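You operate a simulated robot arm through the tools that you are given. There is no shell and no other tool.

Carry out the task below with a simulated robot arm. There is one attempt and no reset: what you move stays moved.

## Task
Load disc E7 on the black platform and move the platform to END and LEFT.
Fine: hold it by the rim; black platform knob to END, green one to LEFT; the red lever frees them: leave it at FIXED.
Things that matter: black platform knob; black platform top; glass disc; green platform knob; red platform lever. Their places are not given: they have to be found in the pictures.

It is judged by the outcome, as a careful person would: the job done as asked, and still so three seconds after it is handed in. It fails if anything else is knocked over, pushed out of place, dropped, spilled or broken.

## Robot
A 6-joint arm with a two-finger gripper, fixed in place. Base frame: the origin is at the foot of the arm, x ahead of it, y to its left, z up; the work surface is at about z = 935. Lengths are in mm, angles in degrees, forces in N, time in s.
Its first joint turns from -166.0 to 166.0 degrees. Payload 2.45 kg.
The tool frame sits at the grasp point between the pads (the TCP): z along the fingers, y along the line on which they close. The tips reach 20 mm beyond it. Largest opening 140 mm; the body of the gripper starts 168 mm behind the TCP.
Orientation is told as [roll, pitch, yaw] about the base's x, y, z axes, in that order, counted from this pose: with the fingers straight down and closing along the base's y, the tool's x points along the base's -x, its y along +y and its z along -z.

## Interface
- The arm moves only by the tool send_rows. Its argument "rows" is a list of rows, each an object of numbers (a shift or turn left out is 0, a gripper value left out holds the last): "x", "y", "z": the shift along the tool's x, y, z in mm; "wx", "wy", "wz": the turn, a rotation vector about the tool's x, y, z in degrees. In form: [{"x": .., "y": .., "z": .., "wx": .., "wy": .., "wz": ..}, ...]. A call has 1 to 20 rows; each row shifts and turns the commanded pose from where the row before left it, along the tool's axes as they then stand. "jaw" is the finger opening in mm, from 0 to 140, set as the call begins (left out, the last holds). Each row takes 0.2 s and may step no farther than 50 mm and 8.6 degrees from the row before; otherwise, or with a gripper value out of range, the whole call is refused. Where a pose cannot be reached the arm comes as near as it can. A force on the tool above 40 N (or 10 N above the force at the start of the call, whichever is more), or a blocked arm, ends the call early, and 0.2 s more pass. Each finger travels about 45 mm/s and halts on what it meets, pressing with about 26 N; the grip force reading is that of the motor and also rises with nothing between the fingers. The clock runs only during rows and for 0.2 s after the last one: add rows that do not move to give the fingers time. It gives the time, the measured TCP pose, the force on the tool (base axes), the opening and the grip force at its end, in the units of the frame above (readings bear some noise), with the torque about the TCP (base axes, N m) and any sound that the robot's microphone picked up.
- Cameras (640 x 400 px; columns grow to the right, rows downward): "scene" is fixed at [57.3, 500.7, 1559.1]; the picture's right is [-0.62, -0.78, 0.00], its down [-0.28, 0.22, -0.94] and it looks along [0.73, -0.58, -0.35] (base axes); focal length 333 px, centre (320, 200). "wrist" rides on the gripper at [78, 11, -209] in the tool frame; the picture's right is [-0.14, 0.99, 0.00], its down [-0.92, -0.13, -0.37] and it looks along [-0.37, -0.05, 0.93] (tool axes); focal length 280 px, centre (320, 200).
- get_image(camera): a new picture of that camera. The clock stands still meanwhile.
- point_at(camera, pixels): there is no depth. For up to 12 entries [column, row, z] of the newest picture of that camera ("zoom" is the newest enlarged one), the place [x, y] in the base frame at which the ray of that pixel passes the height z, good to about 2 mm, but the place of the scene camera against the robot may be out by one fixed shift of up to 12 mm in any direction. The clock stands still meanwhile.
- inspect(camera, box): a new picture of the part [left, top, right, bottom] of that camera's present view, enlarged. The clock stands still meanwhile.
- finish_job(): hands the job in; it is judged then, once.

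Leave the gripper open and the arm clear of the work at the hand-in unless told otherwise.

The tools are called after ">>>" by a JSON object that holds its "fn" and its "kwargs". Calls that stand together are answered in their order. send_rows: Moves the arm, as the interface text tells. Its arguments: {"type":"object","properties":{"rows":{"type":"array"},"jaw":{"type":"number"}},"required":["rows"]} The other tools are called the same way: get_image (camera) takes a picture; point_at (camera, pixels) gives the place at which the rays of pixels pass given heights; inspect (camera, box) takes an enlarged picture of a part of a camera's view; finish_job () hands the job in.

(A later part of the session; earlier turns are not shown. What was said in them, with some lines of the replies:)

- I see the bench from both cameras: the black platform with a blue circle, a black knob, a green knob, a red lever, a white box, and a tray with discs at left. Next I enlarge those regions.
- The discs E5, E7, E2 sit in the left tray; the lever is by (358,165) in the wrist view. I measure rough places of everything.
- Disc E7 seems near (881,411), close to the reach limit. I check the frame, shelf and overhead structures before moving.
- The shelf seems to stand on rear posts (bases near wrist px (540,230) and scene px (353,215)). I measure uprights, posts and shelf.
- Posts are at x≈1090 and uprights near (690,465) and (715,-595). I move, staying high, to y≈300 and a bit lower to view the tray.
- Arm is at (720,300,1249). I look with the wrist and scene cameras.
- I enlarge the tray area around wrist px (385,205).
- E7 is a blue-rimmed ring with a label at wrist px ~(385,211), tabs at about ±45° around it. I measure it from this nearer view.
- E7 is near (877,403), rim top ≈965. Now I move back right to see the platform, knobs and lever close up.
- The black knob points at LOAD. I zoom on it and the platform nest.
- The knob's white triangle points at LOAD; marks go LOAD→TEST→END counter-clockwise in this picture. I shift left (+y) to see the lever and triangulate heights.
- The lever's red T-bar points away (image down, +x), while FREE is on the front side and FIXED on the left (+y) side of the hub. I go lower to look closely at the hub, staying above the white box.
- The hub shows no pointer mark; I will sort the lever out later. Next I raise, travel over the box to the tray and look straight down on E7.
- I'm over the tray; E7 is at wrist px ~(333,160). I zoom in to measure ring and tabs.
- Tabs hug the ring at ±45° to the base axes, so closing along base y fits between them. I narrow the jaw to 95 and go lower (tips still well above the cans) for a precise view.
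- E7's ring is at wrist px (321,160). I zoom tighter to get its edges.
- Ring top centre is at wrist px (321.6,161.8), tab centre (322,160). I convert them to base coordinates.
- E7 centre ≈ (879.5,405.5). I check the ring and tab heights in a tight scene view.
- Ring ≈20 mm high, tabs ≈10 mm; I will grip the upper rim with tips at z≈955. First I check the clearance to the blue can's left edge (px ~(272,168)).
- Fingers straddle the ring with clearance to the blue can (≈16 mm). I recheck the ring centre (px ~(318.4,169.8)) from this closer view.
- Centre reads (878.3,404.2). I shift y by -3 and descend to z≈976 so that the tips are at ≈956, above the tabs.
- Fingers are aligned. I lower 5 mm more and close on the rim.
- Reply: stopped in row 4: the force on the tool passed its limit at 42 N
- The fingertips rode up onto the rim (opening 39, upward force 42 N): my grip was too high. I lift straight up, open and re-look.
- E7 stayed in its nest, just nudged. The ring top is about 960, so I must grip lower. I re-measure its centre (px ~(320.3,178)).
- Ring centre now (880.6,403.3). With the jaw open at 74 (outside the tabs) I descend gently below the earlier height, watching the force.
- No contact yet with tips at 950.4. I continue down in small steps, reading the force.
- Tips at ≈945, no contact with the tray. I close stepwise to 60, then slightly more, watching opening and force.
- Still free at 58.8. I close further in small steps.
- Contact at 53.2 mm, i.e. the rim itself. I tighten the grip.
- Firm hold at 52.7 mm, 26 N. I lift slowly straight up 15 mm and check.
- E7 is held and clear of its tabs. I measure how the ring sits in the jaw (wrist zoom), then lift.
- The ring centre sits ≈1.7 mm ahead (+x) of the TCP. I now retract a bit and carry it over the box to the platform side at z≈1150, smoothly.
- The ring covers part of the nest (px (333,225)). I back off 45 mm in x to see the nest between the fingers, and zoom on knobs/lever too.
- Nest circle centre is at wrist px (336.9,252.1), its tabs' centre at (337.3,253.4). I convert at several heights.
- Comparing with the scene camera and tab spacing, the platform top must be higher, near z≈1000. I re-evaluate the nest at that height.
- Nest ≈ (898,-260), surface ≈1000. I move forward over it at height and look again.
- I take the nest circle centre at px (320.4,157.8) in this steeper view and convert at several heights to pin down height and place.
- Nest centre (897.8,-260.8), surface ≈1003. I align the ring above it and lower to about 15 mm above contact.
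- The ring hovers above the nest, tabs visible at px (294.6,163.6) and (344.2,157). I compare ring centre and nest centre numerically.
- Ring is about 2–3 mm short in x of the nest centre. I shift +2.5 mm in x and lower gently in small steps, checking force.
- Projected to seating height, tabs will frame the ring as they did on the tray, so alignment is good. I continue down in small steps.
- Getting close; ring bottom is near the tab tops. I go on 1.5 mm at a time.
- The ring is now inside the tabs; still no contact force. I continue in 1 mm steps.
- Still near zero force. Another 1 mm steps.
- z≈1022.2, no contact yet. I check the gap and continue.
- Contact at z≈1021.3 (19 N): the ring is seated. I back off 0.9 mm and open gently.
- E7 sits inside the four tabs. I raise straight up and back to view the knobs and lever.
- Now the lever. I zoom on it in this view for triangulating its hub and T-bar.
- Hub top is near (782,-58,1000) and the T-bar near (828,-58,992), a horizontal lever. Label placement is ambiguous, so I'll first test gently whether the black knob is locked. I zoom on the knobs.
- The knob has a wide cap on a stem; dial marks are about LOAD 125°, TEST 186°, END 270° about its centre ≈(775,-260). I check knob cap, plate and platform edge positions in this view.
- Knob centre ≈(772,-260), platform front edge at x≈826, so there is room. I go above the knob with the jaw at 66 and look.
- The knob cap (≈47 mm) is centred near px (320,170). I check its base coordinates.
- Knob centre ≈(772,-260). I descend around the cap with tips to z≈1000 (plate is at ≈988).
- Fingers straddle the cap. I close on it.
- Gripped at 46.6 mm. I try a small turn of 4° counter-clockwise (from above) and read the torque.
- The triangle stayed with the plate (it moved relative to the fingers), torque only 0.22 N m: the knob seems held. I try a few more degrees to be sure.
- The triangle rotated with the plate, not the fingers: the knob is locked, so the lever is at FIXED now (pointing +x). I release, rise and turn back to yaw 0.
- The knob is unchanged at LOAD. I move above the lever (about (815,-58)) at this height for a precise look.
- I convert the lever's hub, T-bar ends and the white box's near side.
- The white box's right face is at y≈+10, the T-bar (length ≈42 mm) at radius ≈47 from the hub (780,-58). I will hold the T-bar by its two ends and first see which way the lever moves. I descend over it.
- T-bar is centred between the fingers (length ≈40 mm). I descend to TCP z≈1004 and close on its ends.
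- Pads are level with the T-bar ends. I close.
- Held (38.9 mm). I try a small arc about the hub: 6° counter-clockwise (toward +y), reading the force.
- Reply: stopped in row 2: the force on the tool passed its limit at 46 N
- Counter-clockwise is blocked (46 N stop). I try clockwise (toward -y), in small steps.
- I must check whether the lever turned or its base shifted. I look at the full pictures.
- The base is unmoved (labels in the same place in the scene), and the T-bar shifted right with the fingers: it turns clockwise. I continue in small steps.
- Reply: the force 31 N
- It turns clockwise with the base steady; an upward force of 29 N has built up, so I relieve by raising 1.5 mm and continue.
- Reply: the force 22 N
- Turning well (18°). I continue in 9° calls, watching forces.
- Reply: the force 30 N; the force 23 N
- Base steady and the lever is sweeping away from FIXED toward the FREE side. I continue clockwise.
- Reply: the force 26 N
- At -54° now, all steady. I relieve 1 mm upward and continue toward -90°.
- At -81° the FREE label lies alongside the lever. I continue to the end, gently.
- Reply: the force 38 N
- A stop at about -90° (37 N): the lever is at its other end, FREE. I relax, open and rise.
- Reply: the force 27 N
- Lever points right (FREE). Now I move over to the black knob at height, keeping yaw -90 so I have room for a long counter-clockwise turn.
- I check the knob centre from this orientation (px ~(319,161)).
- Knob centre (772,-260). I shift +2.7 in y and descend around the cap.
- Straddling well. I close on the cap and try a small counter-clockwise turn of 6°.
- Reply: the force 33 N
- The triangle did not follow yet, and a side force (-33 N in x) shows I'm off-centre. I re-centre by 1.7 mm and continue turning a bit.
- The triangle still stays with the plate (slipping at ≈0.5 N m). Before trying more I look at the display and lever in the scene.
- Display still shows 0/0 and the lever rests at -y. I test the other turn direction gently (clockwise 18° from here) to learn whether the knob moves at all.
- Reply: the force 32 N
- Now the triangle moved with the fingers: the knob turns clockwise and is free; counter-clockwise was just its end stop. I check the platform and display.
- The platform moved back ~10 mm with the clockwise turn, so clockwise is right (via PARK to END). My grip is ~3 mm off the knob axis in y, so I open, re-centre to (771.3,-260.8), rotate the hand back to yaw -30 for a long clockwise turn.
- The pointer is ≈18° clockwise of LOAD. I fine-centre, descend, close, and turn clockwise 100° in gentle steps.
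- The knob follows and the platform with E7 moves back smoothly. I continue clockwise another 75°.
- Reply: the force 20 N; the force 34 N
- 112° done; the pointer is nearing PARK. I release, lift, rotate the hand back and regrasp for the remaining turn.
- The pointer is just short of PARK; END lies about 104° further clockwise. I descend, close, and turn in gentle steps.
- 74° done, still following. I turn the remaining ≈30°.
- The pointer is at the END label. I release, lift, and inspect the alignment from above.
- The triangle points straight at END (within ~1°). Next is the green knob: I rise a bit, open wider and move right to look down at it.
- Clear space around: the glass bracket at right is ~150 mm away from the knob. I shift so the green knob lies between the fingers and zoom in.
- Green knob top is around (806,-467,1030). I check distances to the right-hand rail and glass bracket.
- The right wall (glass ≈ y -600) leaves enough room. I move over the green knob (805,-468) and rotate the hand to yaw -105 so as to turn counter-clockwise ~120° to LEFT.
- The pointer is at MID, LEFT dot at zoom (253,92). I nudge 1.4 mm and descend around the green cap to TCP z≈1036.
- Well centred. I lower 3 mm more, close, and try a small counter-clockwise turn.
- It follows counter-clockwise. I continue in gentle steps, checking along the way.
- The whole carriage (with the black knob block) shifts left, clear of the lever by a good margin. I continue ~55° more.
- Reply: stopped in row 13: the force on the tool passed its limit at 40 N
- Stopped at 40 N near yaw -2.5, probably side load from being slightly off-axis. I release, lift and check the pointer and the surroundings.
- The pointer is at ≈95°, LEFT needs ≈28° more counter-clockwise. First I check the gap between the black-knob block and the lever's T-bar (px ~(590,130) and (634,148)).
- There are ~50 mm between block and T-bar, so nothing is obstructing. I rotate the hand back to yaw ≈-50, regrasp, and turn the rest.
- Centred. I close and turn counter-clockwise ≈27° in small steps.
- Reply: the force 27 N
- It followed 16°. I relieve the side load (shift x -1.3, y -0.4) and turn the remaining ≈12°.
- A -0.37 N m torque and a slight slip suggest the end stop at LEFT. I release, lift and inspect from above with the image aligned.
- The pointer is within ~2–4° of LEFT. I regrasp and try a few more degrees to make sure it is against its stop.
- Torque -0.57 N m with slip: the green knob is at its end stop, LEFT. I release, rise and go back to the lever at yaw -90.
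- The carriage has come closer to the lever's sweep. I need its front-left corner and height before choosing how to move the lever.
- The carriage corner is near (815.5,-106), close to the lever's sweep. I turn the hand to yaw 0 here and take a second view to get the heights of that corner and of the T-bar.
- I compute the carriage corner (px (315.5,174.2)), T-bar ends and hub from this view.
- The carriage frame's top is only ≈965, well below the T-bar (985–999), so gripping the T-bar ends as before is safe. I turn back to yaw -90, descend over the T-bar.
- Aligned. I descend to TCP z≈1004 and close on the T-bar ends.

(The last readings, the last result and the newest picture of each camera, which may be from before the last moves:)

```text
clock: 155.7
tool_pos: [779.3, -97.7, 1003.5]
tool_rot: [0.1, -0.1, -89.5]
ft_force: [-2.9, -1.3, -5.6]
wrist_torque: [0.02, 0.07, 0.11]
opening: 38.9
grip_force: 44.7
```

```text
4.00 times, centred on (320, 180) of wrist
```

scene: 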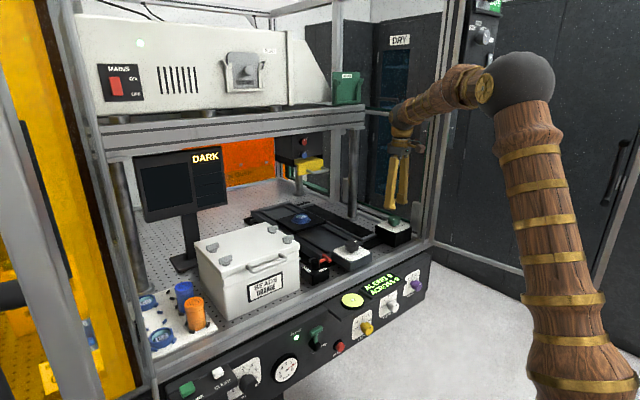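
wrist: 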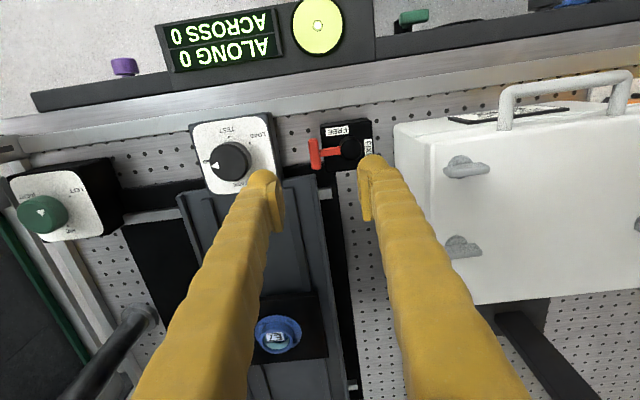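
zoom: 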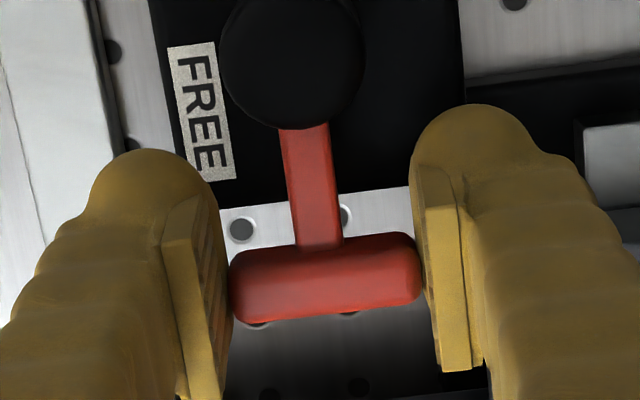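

There was a light touch under the far finger (carriage top is ≈984 there). I open slightly, raise 5 mm so the tips clear the carriage, and re-close.

>>> {"fn": "send_rows", "kwargs": {"jaw": 44, "rows": [{}, {}, {"z": -5.5}, {}]}}

>>> {"fn": "send_rows", "kwargs": {"jaw": 32, "rows": [{}, {}, {}]}}

>>> {"fn": "inspect", "kwargs": {"camera": "scene", "box": [280, 220, 360, 290]}}

>>> {"fn": "inspect", "kwargs": {"camera": "wrist", "box": [260, 130, 380, 230]}}

```text
clock: 156.7
tool_pos: [780.8, -96.8, 1009.8]
tool_rot: [0.2, -0.1, -89.6]
ft_force: [0.1, 0.8, -0.3]
wrist_torque: [-0.03, 0.0, 0.01]
opening: 43.9
grip_force: 0.2
```

```text
clock: 157.4
tool_pos: [779.8, -97.9, 1009.6]
tool_rot: [0.2, -0.1, -89.7]
ft_force: [-2.1, -1.8, 1.4]
wrist_torque: [-0.08, 0.05, 0.09]
opening: 39.0
grip_force: 44.7
```

```text
5.71 times, centred on (320, 255) of scene
```

zoom: 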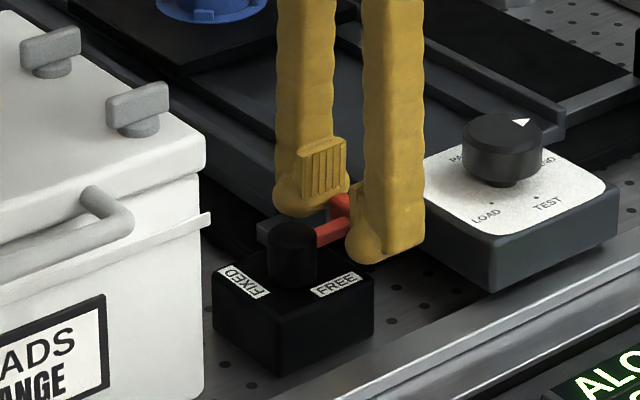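

```text
4.00 times, centred on (320, 180) of wrist
```

zoom: 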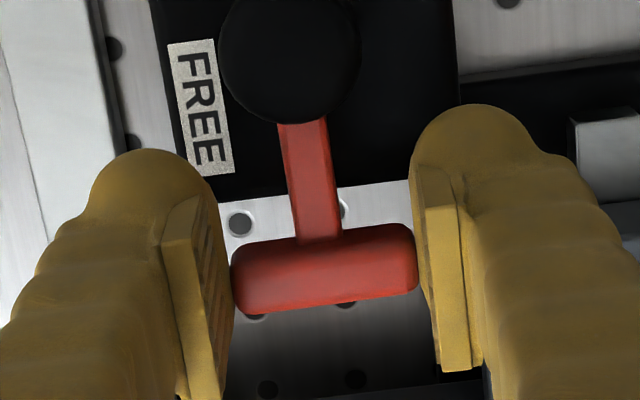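

Held at 39 mm with tips higher. I now swing the lever counter-clockwise about its hub toward FIXED, in small calls.

>>> {"fn": "send_rows", "kwargs": {"rows": [{"x": 0.05, "y": 2.1, "wz": -3}, {"x": 0.05, "y": 2.1, "wz": -3}, {"x": 0.05, "y": 2.1, "wz": -3}, {}]}}

>>> {"fn": "send_rows", "kwargs": {"rows": [{"x": 0.05, "y": 2.1, "wz": -3}, {"x": 0.05, "y": 2.1, "wz": -3}, {"x": 0.05, "y": 2.1, "wz": -3}, {}]}}

>>> {"fn": "inspect", "kwargs": {"camera": "wrist", "box": [260, 90, 380, 230]}}

>>> {"fn": "inspect", "kwargs": {"camera": "scene", "box": [280, 220, 360, 290]}}

```text
clock: 158.4
tool_pos: [787.6, -97.7, 1009.7]
tool_rot: [0.1, -0.1, -80.7]
ft_force: [5.3, -5.5, -12.8]
wrist_torque: [-0.07, -0.07, -0.14]
opening: 38.9
grip_force: 44.2
```

```text
clock: 159.4
tool_pos: [792.1, -94.8, 1009.0]
tool_rot: [0.2, -0.1, -71.6]
ft_force: [9.0, -1.6, -28.0]
wrist_torque: [0.11, -0.04, -0.29]
opening: 39.1
grip_force: 44.6
```

```text
2.86 times, centred on (320, 160) of wrist
```

zoom: 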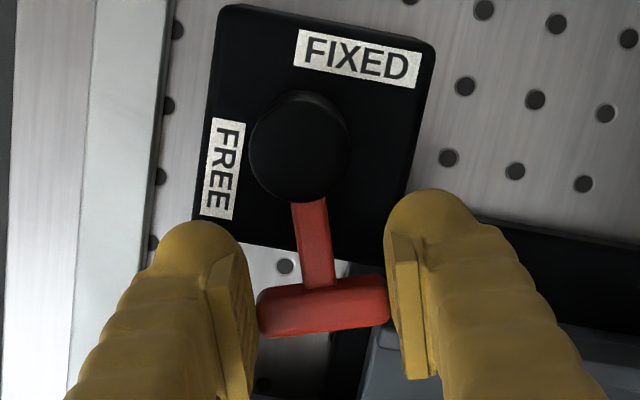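

```text
5.71 times, centred on (320, 255) of scene
```

zoom: 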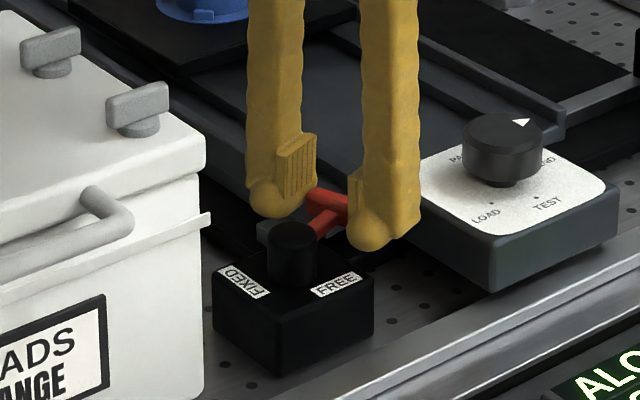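

Moving well (18°). Vertical load -28 N: I ease 1.2 mm down and go on.

>>> {"fn": "send_rows", "kwargs": {"rows": [{"z": 1.2, "y": 0.3}, {"x": 0.05, "y": 2.1, "wz": -3}, {"x": 0.05, "y": 2.1, "wz": -3}, {"x": 0.05, "y": 2.1, "wz": -3}, {}]}}

>>> {"fn": "send_rows", "kwargs": {"rows": [{"x": 0.05, "y": 2.1, "wz": -3}, {"x": 0.05, "y": 2.1, "wz": -3}, {"x": 0.05, "y": 2.1, "wz": -3}, {}]}}

>>> {"fn": "inspect", "kwargs": {"camera": "wrist", "box": [260, 90, 380, 230]}}

>>> {"fn": "inspect", "kwargs": {"camera": "scene", "box": [280, 220, 360, 290]}}

```text
clock: 160.7
tool_pos: [798.6, -93.0, 1010.3]
tool_rot: [0.1, -0.1, -62.6]
ft_force: [-5.2, 4.2, -16.2]
wrist_torque: [0.18, 0.18, 0.12]
opening: 38.9
grip_force: 45.2
```

```text
clock: 161.7
tool_pos: [803.6, -91.0, 1010.2]
tool_rot: [0.2, -0.3, -53.6]
ft_force: [4.4, 6.8, -5.5]
wrist_torque: [0.04, -0.08, -0.2]
opening: 38.8
grip_force: 45.2
```

```text
2.86 times, centred on (320, 160) of wrist
```

zoom: 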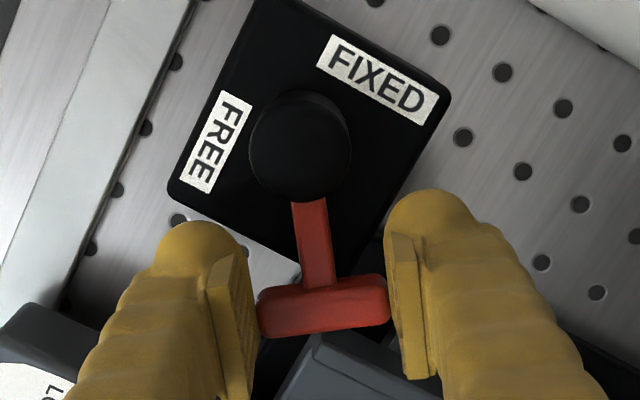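

```text
5.71 times, centred on (320, 255) of scene
```

zoom: 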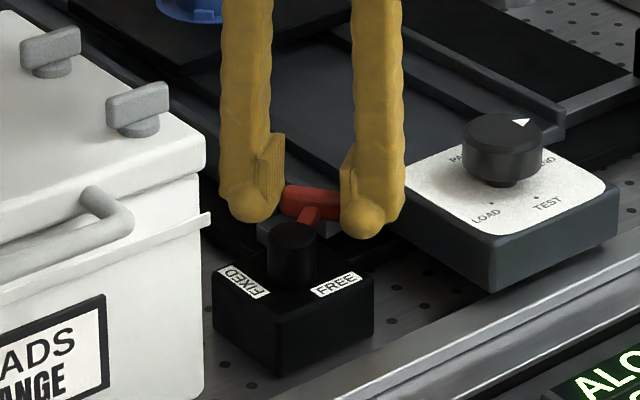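

Good progress (-54°). I continue, watching the carriage corner and the forces.

>>> {"fn": "send_rows", "kwargs": {"rows": [{"x": 0.05, "y": 2.1, "wz": -3}, {"x": 0.05, "y": 2.1, "wz": -3}, {"x": 0.05, "y": 2.1, "wz": -3}, {}]}}

>>> {"fn": "send_rows", "kwargs": {"rows": [{"x": 0.05, "y": 2.1, "wz": -3}, {"x": 0.05, "y": 2.1, "wz": -3}, {"x": 0.05, "y": 2.1, "wz": -3}, {}]}}

>>> {"fn": "inspect", "kwargs": {"camera": "wrist", "box": [260, 90, 380, 230]}}

>>> {"fn": "inspect", "kwargs": {"camera": "scene", "box": [280, 220, 360, 290]}}

```text
clock: 162.7
tool_pos: [808.4, -86.7, 1009.1]
tool_rot: [0.1, -0.2, -44.6]
ft_force: [-10.6, 1.6, 8.5]
wrist_torque: [0.01, 0.14, 0.2]
opening: 39.2
grip_force: 44.9
```

```text
clock: 163.7
tool_pos: [811.3, -80.4, 1008.7]
tool_rot: [0.0, -0.1, -35.5]
ft_force: [-18.3, 10.7, 14.5]
wrist_torque: [0.19, 0.29, 0.08]
opening: 39.0
grip_force: 45.2
```

```text
2.86 times, centred on (320, 160) of wrist
```

zoom: 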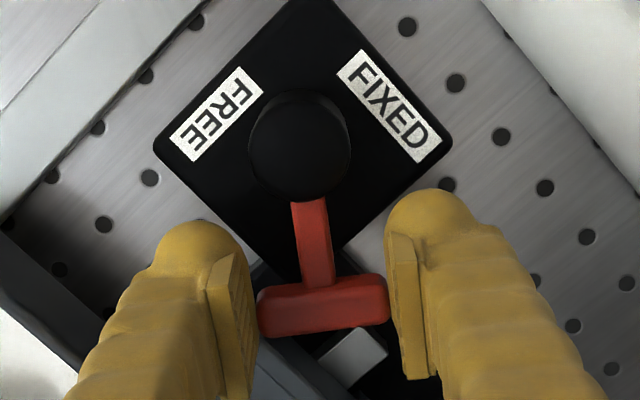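

```text
5.71 times, centred on (320, 255) of scene
```

zoom: 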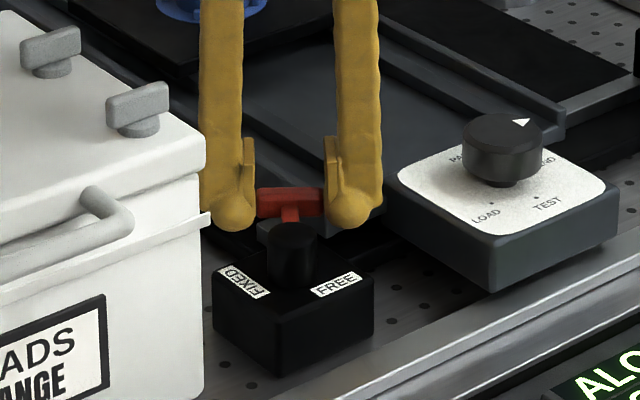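

At -35°. Slight radial load, so I ease 1 mm inward and 0.6 mm up, then continue.

>>> {"fn": "send_rows", "kwargs": {"rows": [{"x": 1.0, "z": -0.6}, {"x": 0.05, "y": 2.1, "wz": -3}, {"x": 0.05, "y": 2.1, "wz": -3}, {"x": 0.05, "y": 2.1, "wz": -3}, {}]}}

>>> {"fn": "send_rows", "kwargs": {"rows": [{"x": 0.05, "y": 2.1, "wz": -3}, {"x": 0.05, "y": 2.1, "wz": -3}, {"x": 0.05, "y": 2.1, "wz": -3}, {}]}}

>>> {"fn": "inspect", "kwargs": {"camera": "wrist", "box": [260, 90, 380, 230]}}

>>> {"fn": "inspect", "kwargs": {"camera": "scene", "box": [280, 220, 360, 290]}}

```text
clock: 164.8
tool_pos: [816.4, -75.8, 1009.6]
tool_rot: [0.0, -0.2, -26.5]
ft_force: [12.1, -19.9, -14.7]
wrist_torque: [-0.41, -0.04, 0.42]
opening: 39.1
grip_force: 45.1
```

```text
clock: 165.8
tool_pos: [818.5, -69.3, 1010.4]
tool_rot: [0.0, -0.3, -17.6]
ft_force: [24.7, -12.3, -6.9]
wrist_torque: [-0.13, -0.32, 0.19]
opening: 38.9
grip_force: 45.1
```

```text
2.86 times, centred on (320, 160) of wrist
```

zoom: 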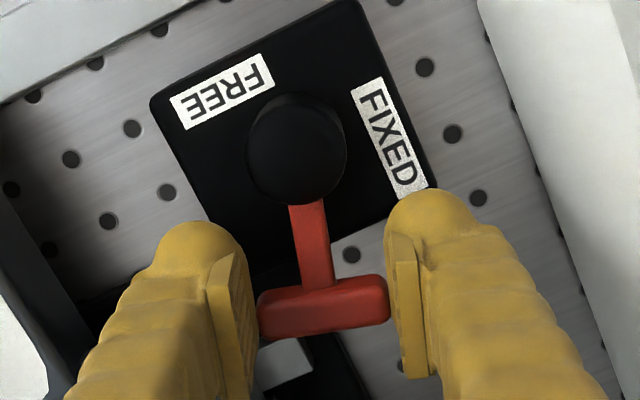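

```text
5.71 times, centred on (320, 255) of scene
```

zoom: 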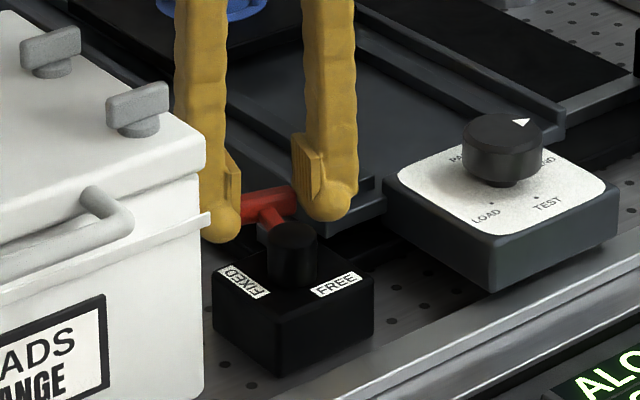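

At -18°. I ease 1 mm outward and turn the last part to the stop.

>>> {"fn": "send_rows", "kwargs": {"rows": [{"x": -1.1}, {"x": 0.05, "y": 2.1, "wz": -3}, {"x": 0.05, "y": 2.1, "wz": -3}, {"x": 0.05, "y": 2.1, "wz": -3}, {}]}}

>>> {"fn": "send_rows", "kwargs": {"rows": [{"x": 0.05, "y": 2.1, "wz": -3}, {"x": 0.05, "y": 2.1, "wz": -3}, {"x": 0.03, "y": 1.4, "wz": -2}, {}]}}

>>> {"fn": "inspect", "kwargs": {"camera": "wrist", "box": [260, 90, 380, 230]}}

>>> {"fn": "inspect", "kwargs": {"camera": "scene", "box": [280, 220, 360, 290]}}

```text
clock: 167.1
tool_pos: [819.6, -62.8, 1009.3]
tool_rot: [-0.1, -0.2, -8.6]
ft_force: [-9.5, 6.3, 20.1]
wrist_torque: [0.23, 0.14, -0.13]
opening: 38.8
grip_force: 45.2
```

```text
clock: 168.1
tool_pos: [819.3, -58.6, 1010.3]
tool_rot: [0.0, -0.2, -0.5]
ft_force: [-16.2, 4.5, 21.5]
wrist_torque: [0.09, 0.15, -0.12]
opening: 38.8
grip_force: 45.3
```

```text
2.86 times, centred on (320, 160) of wrist
```

zoom: 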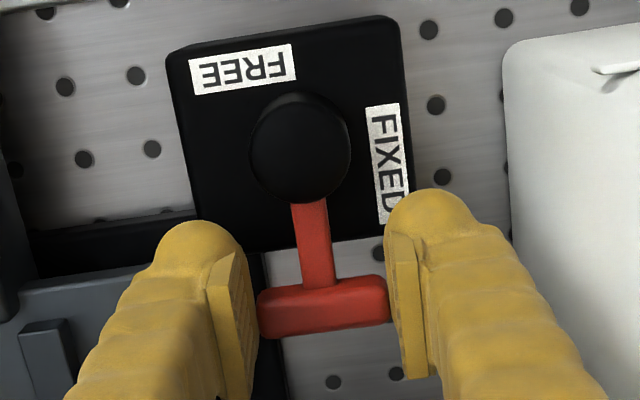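

```text
5.71 times, centred on (320, 255) of scene
```

zoom: 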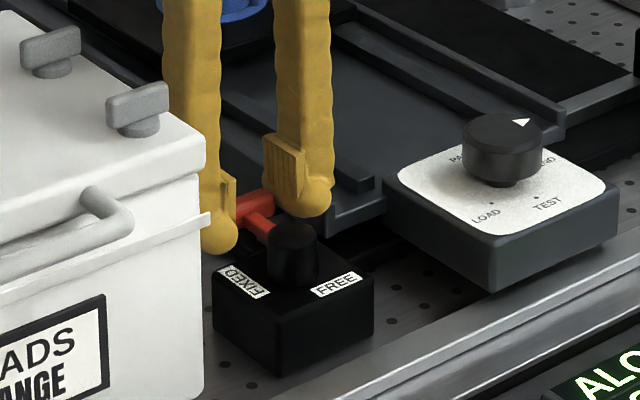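

Lever is back at +x. I press gently a little further to be sure that it's at its FIXED stop.

>>> {"fn": "send_rows", "kwargs": {"rows": [{"x": 0.8, "z": -0.9}, {"y": 0.7, "wz": -1}, {}]}}

>>> {"fn": "send_rows", "kwargs": {"rows": [{"y": 0.7, "wz": -1}, {}]}}

```text
clock: 168.8
tool_pos: [819.8, -59.3, 1009.6]
tool_rot: [-0.1, -0.1, 0.4]
ft_force: [17.8, -3.7, -18.6]
wrist_torque: [0.02, -0.45, -0.22]
opening: 39.2
grip_force: 44.2
```

```text
clock: 169.4
tool_pos: [818.5, -58.7, 1010.6]
tool_rot: [-0.1, -0.1, 1.4]
ft_force: [17.0, -18.7, -26.2]
wrist_torque: [-0.06, 0.01, -0.23]
opening: 39.3
grip_force: 45.1
```

It resists (-19 N in y): at the FIXED stop. I relax, open and rise straight up.

>>> {"fn": "send_rows", "kwargs": {"rows": [{"y": -0.8, "wz": 1, "x": -0.8}, {}]}}

>>> {"fn": "send_rows", "kwargs": {"jaw": 54, "rows": [{}, {}, {}, {"z": -15}, {"z": -45}, {"z": -50}, {"z": -30}, {}]}}

>>> {"fn": "get_image", "kwargs": {"camera": "wrist"}}

>>> {"fn": "inspect", "kwargs": {"camera": "wrist", "box": [260, 90, 380, 190]}}

>>> {"fn": "get_image", "kwargs": {"camera": "scene"}}

>>> {"fn": "inspect", "kwargs": {"camera": "scene", "box": [240, 190, 420, 310]}}

```text
clock: 170.1
tool_pos: [817.4, -58.0, 1009.6]
tool_rot: [-0.1, -0.1, 0.4]
ft_force: [-4.9, -17.3, -19.2]
wrist_torque: [-0.09, 0.38, 0.17]
opening: 38.9
grip_force: 45.0
```

```text
clock: 171.8
tool_pos: [819.2, -56.0, 1149.1]
tool_rot: [0.0, -0.2, 0.3]
ft_force: [-0.6, 0.1, -0.4]
wrist_torque: [0.0, 0.0, 0.01]
opening: 54.0
grip_force: 0.0
```

```text
taken
```

wrist: 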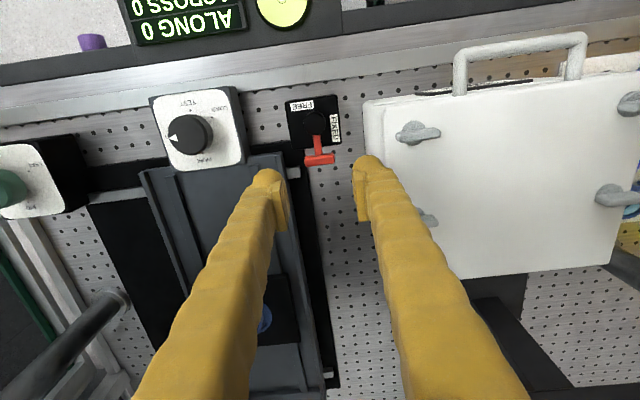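

```text
4.00 times, centred on (320, 140) of wrist
```

zoom: 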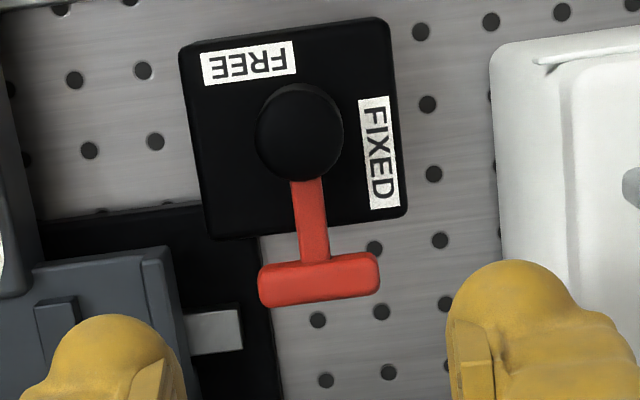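

```text
taken
```

scene: 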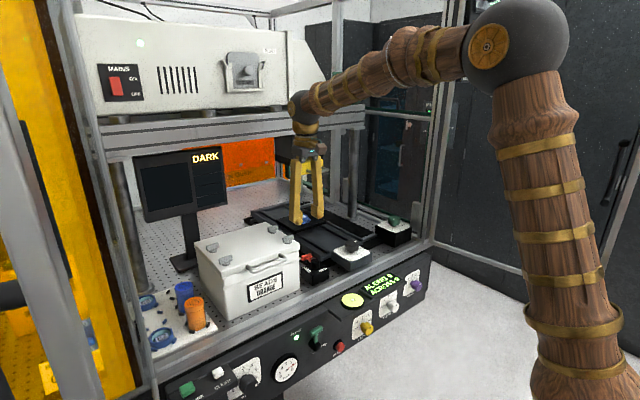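

```text
3.33 times, centred on (330, 250) of scene
```

zoom: 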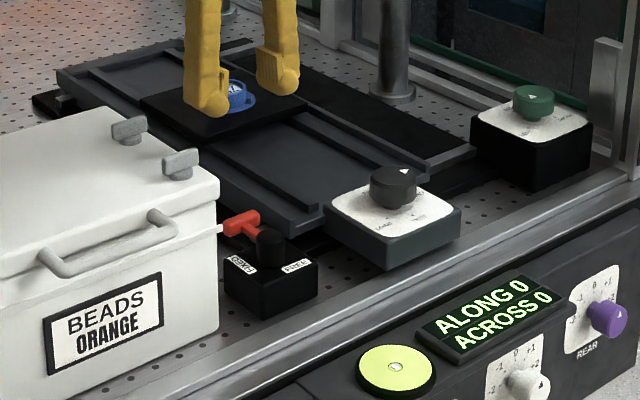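

The lever is at FIXED. I now check the black knob, green knob and disc once more from above, moving right at this height.

>>> {"fn": "send_rows", "kwargs": {"jaw": 100, "rows": [{"z": -30}, {"y": -40, "x": 20}, {"y": -40, "x": 20}, {"y": -40}, {"y": -40}, {}, {}]}}

>>> {"fn": "get_image", "kwargs": {"camera": "wrist"}}

>>> {"fn": "inspect", "kwargs": {"camera": "wrist", "box": [270, 100, 380, 190]}}

>>> {"fn": "inspect", "kwargs": {"camera": "wrist", "box": [270, 240, 390, 360]}}

>>> {"fn": "inspect", "kwargs": {"camera": "scene", "box": [270, 195, 350, 245]}}

```text
clock: 173.4
tool_pos: [780.2, -216.3, 1181.1]
tool_rot: [-0.1, -0.1, 0.4]
ft_force: [-0.4, -0.6, 0.1]
wrist_torque: [-0.01, 0.02, 0.01]
opening: 100.1
grip_force: 0.0
```

```text
taken
```

wrist: 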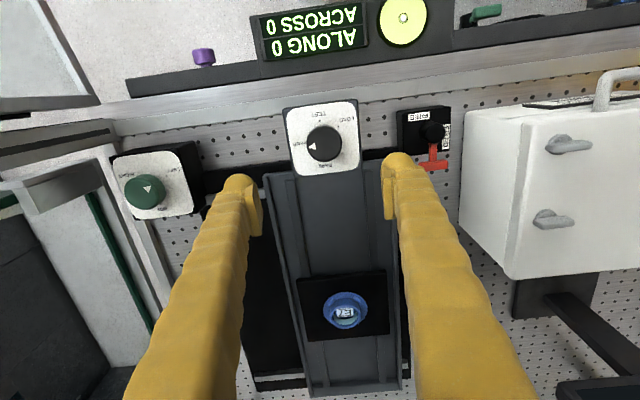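

```text
4.44 times, centred on (325, 145) of wrist
```

zoom: 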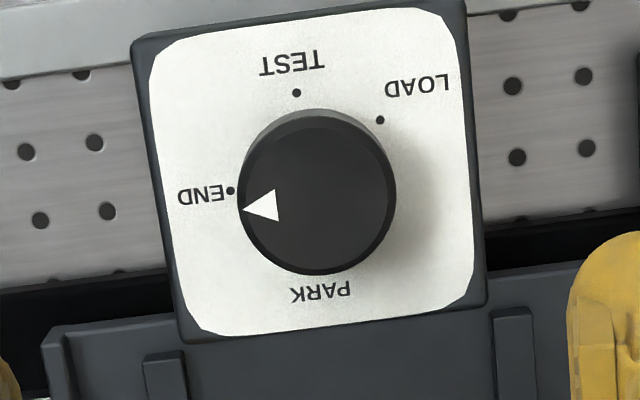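

```text
3.33 times, centred on (330, 300) of wrist
```

zoom: 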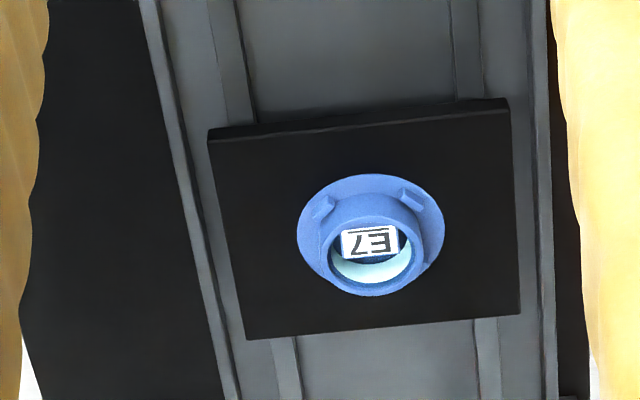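

```text
8.00 times, centred on (310, 220) of scene
```

zoom: 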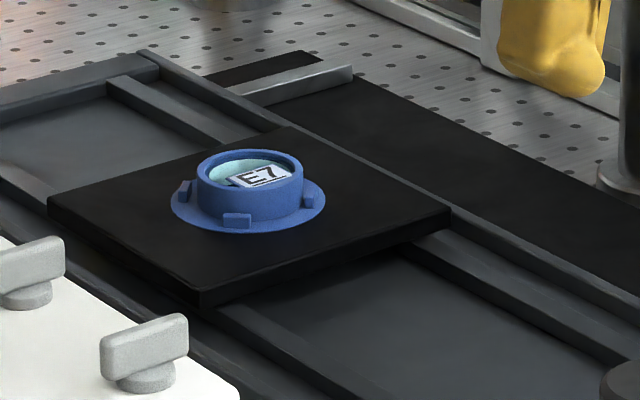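

Black knob points at END, green at LEFT (end stop), lever at FIXED, E7 sits in its nest on the platform. I compare the tray and box to the start, and retreat upward with the gripper open.

>>> {"fn": "send_rows", "kwargs": {"jaw": 140, "rows": [{"z": -45}, {"z": -45, "x": 20}, {"z": -45, "x": 20}, {"z": -45, "x": 20, "y": 30}, {"y": 40}, {"y": 20}, {}, {}]}}

>>> {"fn": "get_image", "kwargs": {"camera": "wrist"}}

>>> {"fn": "get_image", "kwargs": {"camera": "scene"}}

>>> {"fn": "inspect", "kwargs": {"camera": "scene", "box": [240, 190, 420, 310]}}

>>> {"fn": "inspect", "kwargs": {"camera": "scene", "box": [120, 260, 280, 360]}}

>>> {"fn": "inspect", "kwargs": {"camera": "wrist", "box": [130, 120, 390, 280]}}

```text
refused: row 4 steps farther than a row can; nothing moved
```

```text
taken
```

wrist: 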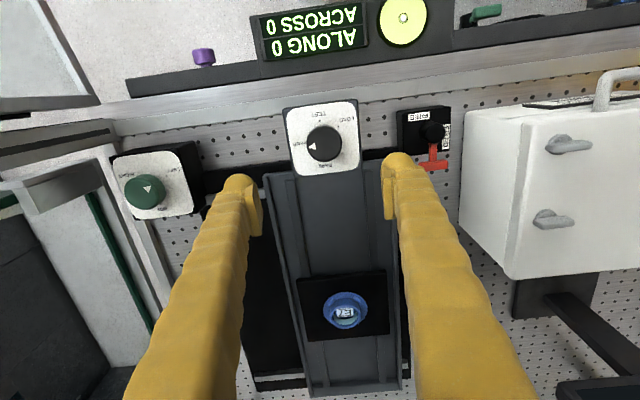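

```text
taken
```

scene: 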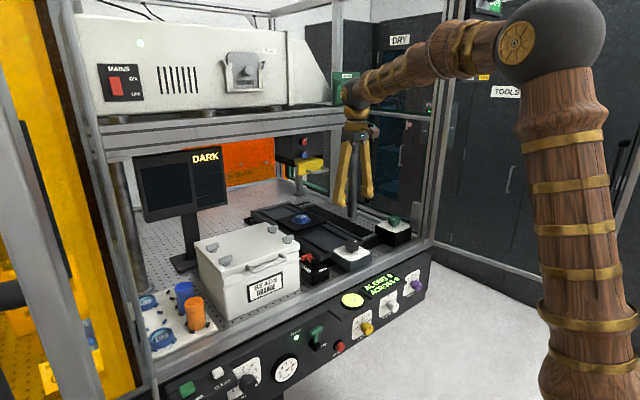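

```text
3.33 times, centred on (330, 250) of scene
```

zoom: 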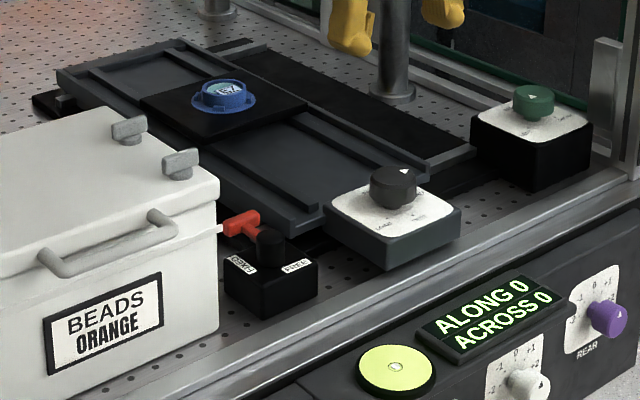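

```text
4.00 times, centred on (200, 310) of scene
```

zoom: 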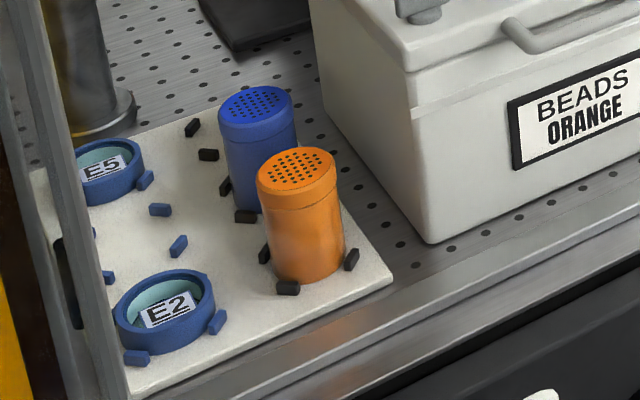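

```text
2.46 times, centred on (260, 200) of wrist
```

zoom: 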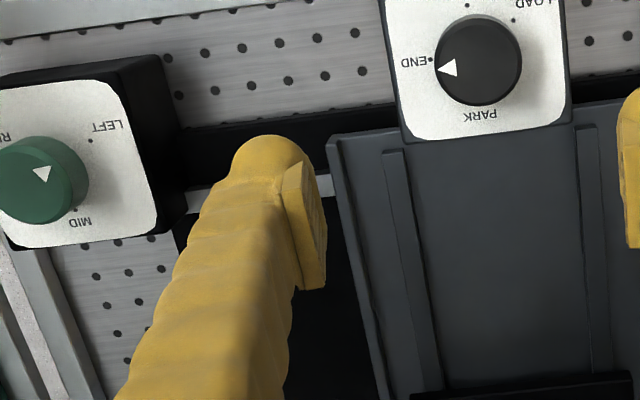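

The one refused row was too long; nothing moved. All looks in order; I check the blue can against the first picture with the same box as before, and then retreat with legal steps.

>>> {"fn": "inspect", "kwargs": {"camera": "scene", "box": [130, 285, 210, 335]}}

>>> {"fn": "send_rows", "kwargs": {"jaw": 140, "rows": [{"z": -40}, {"z": -45}, {"z": -45, "x": 15}, {"z": -40, "x": 20}, {"x": 20, "y": 30}, {"y": 40}, {"y": 20}, {}, {}]}}

>>> {"fn": "get_image", "kwargs": {"camera": "wrist"}}

>>> {"fn": "inspect", "kwargs": {"camera": "wrist", "box": [480, 90, 640, 240]}}

>>> {"fn": "inspect", "kwargs": {"camera": "wrist", "box": [130, 120, 390, 280]}}

```text
8.00 times, centred on (170, 310) of scene
```

zoom: 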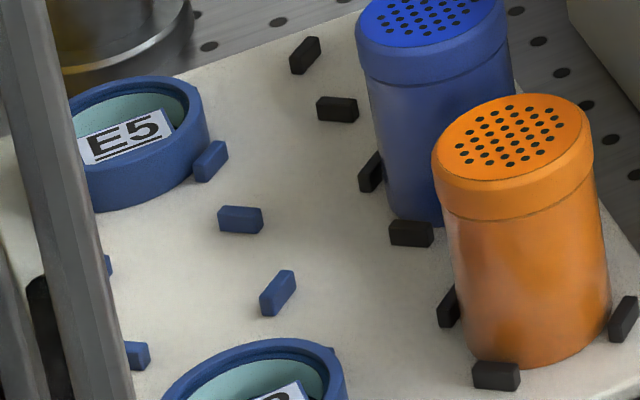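

```text
clock: 175.4
tool_pos: [722.5, -127.5, 1350.4]
tool_rot: [0.0, -0.2, 0.4]
ft_force: [-0.1, 0.3, -0.1]
wrist_torque: [-0.02, 0.02, 0.05]
opening: 140.0
grip_force: 0.2
```

```text
taken
```

wrist: 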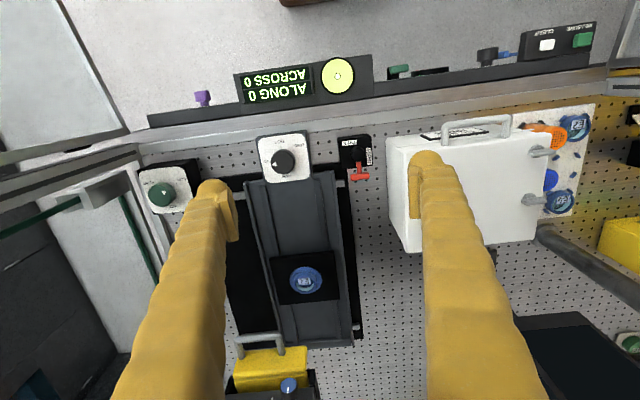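

```text
2.67 times, centred on (560, 165) of wrist
```

zoom: 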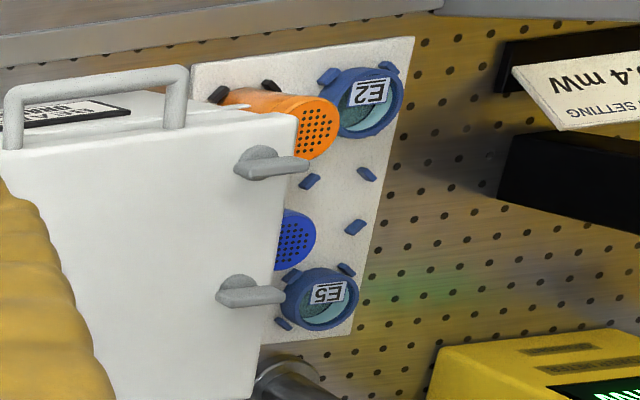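

```text
2.46 times, centred on (260, 200) of wrist
```

zoom: 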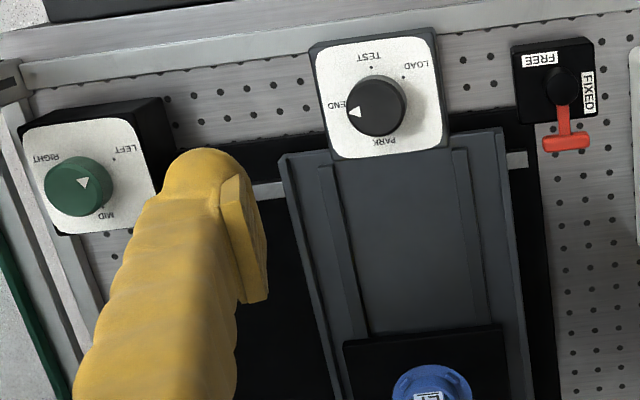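

Everything else looks in place. One last close check of the green knob pointer (px ~(163,194)), lever and disc before handing in.

>>> {"fn": "inspect", "kwargs": {"camera": "wrist", "box": [135, 160, 205, 220]}}

>>> {"fn": "inspect", "kwargs": {"camera": "wrist", "box": [265, 240, 345, 310]}}

>>> {"fn": "inspect", "kwargs": {"camera": "wrist", "box": [250, 125, 320, 190]}}

```text
6.67 times, centred on (170, 190) of wrist
```

zoom: 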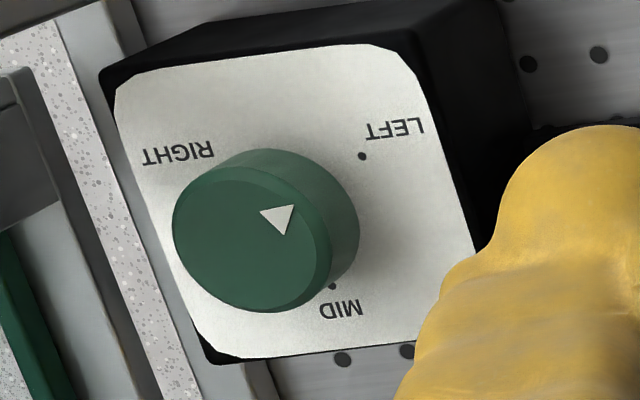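

```text
5.71 times, centred on (305, 275) of wrist
```

zoom: 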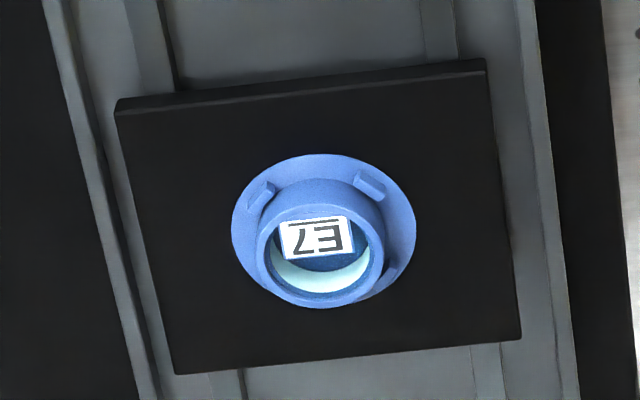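

```text
6.15 times, centred on (285, 158) of wrist
```

zoom: 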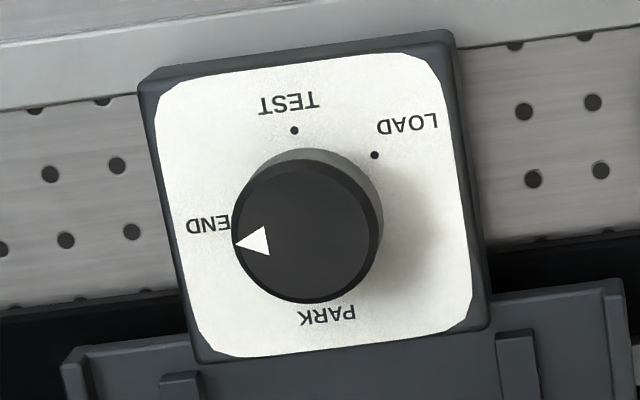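

E7 sits in the nest on the platform. The black knob is at END, the green knob is against its LEFT stop, and the lever is back at FIXED. The arm is clear with the gripper open, so I hand the job in.

>>> {"fn": "finish_job", "kwargs": {}}

```text
The job is handed in.
```

The job is handed in. Disc E7 is loaded on the black platform, and the platform is at END and LEFT with the red lever back at FIXED.

- **Disc:** E7 sits inside the four tabs of the platform nest. I held it by the rim throughout.
- **First grip:** My first try was too high. The fingertips rode up onto the rim with about 42 N, and I lifted off and gripped lower. The disc stayed in its tray nest, and I saw no damage.
- **Black knob:** The pointer reads END to within a few degrees, judged from several pictures. It reached END by turning clockwise past PARK, because the direct way past TEST is blocked by a stop at LOAD.
- **Green knob:** It is against its end stop at LEFT.
- **Lever:** I swung it to FREE for the moves, then back until it met its stop at FIXED.
- **Platform carriage:** While I was gripping the lever to move it back, one fingertip touched the top of the carriage lightly (about 10 N). The black knob still read END afterwards.
- **Everything else:** The other discs, the two cans and the white box look undisturbed in the final pictures. The gripper is open and the arm is clear of the work.
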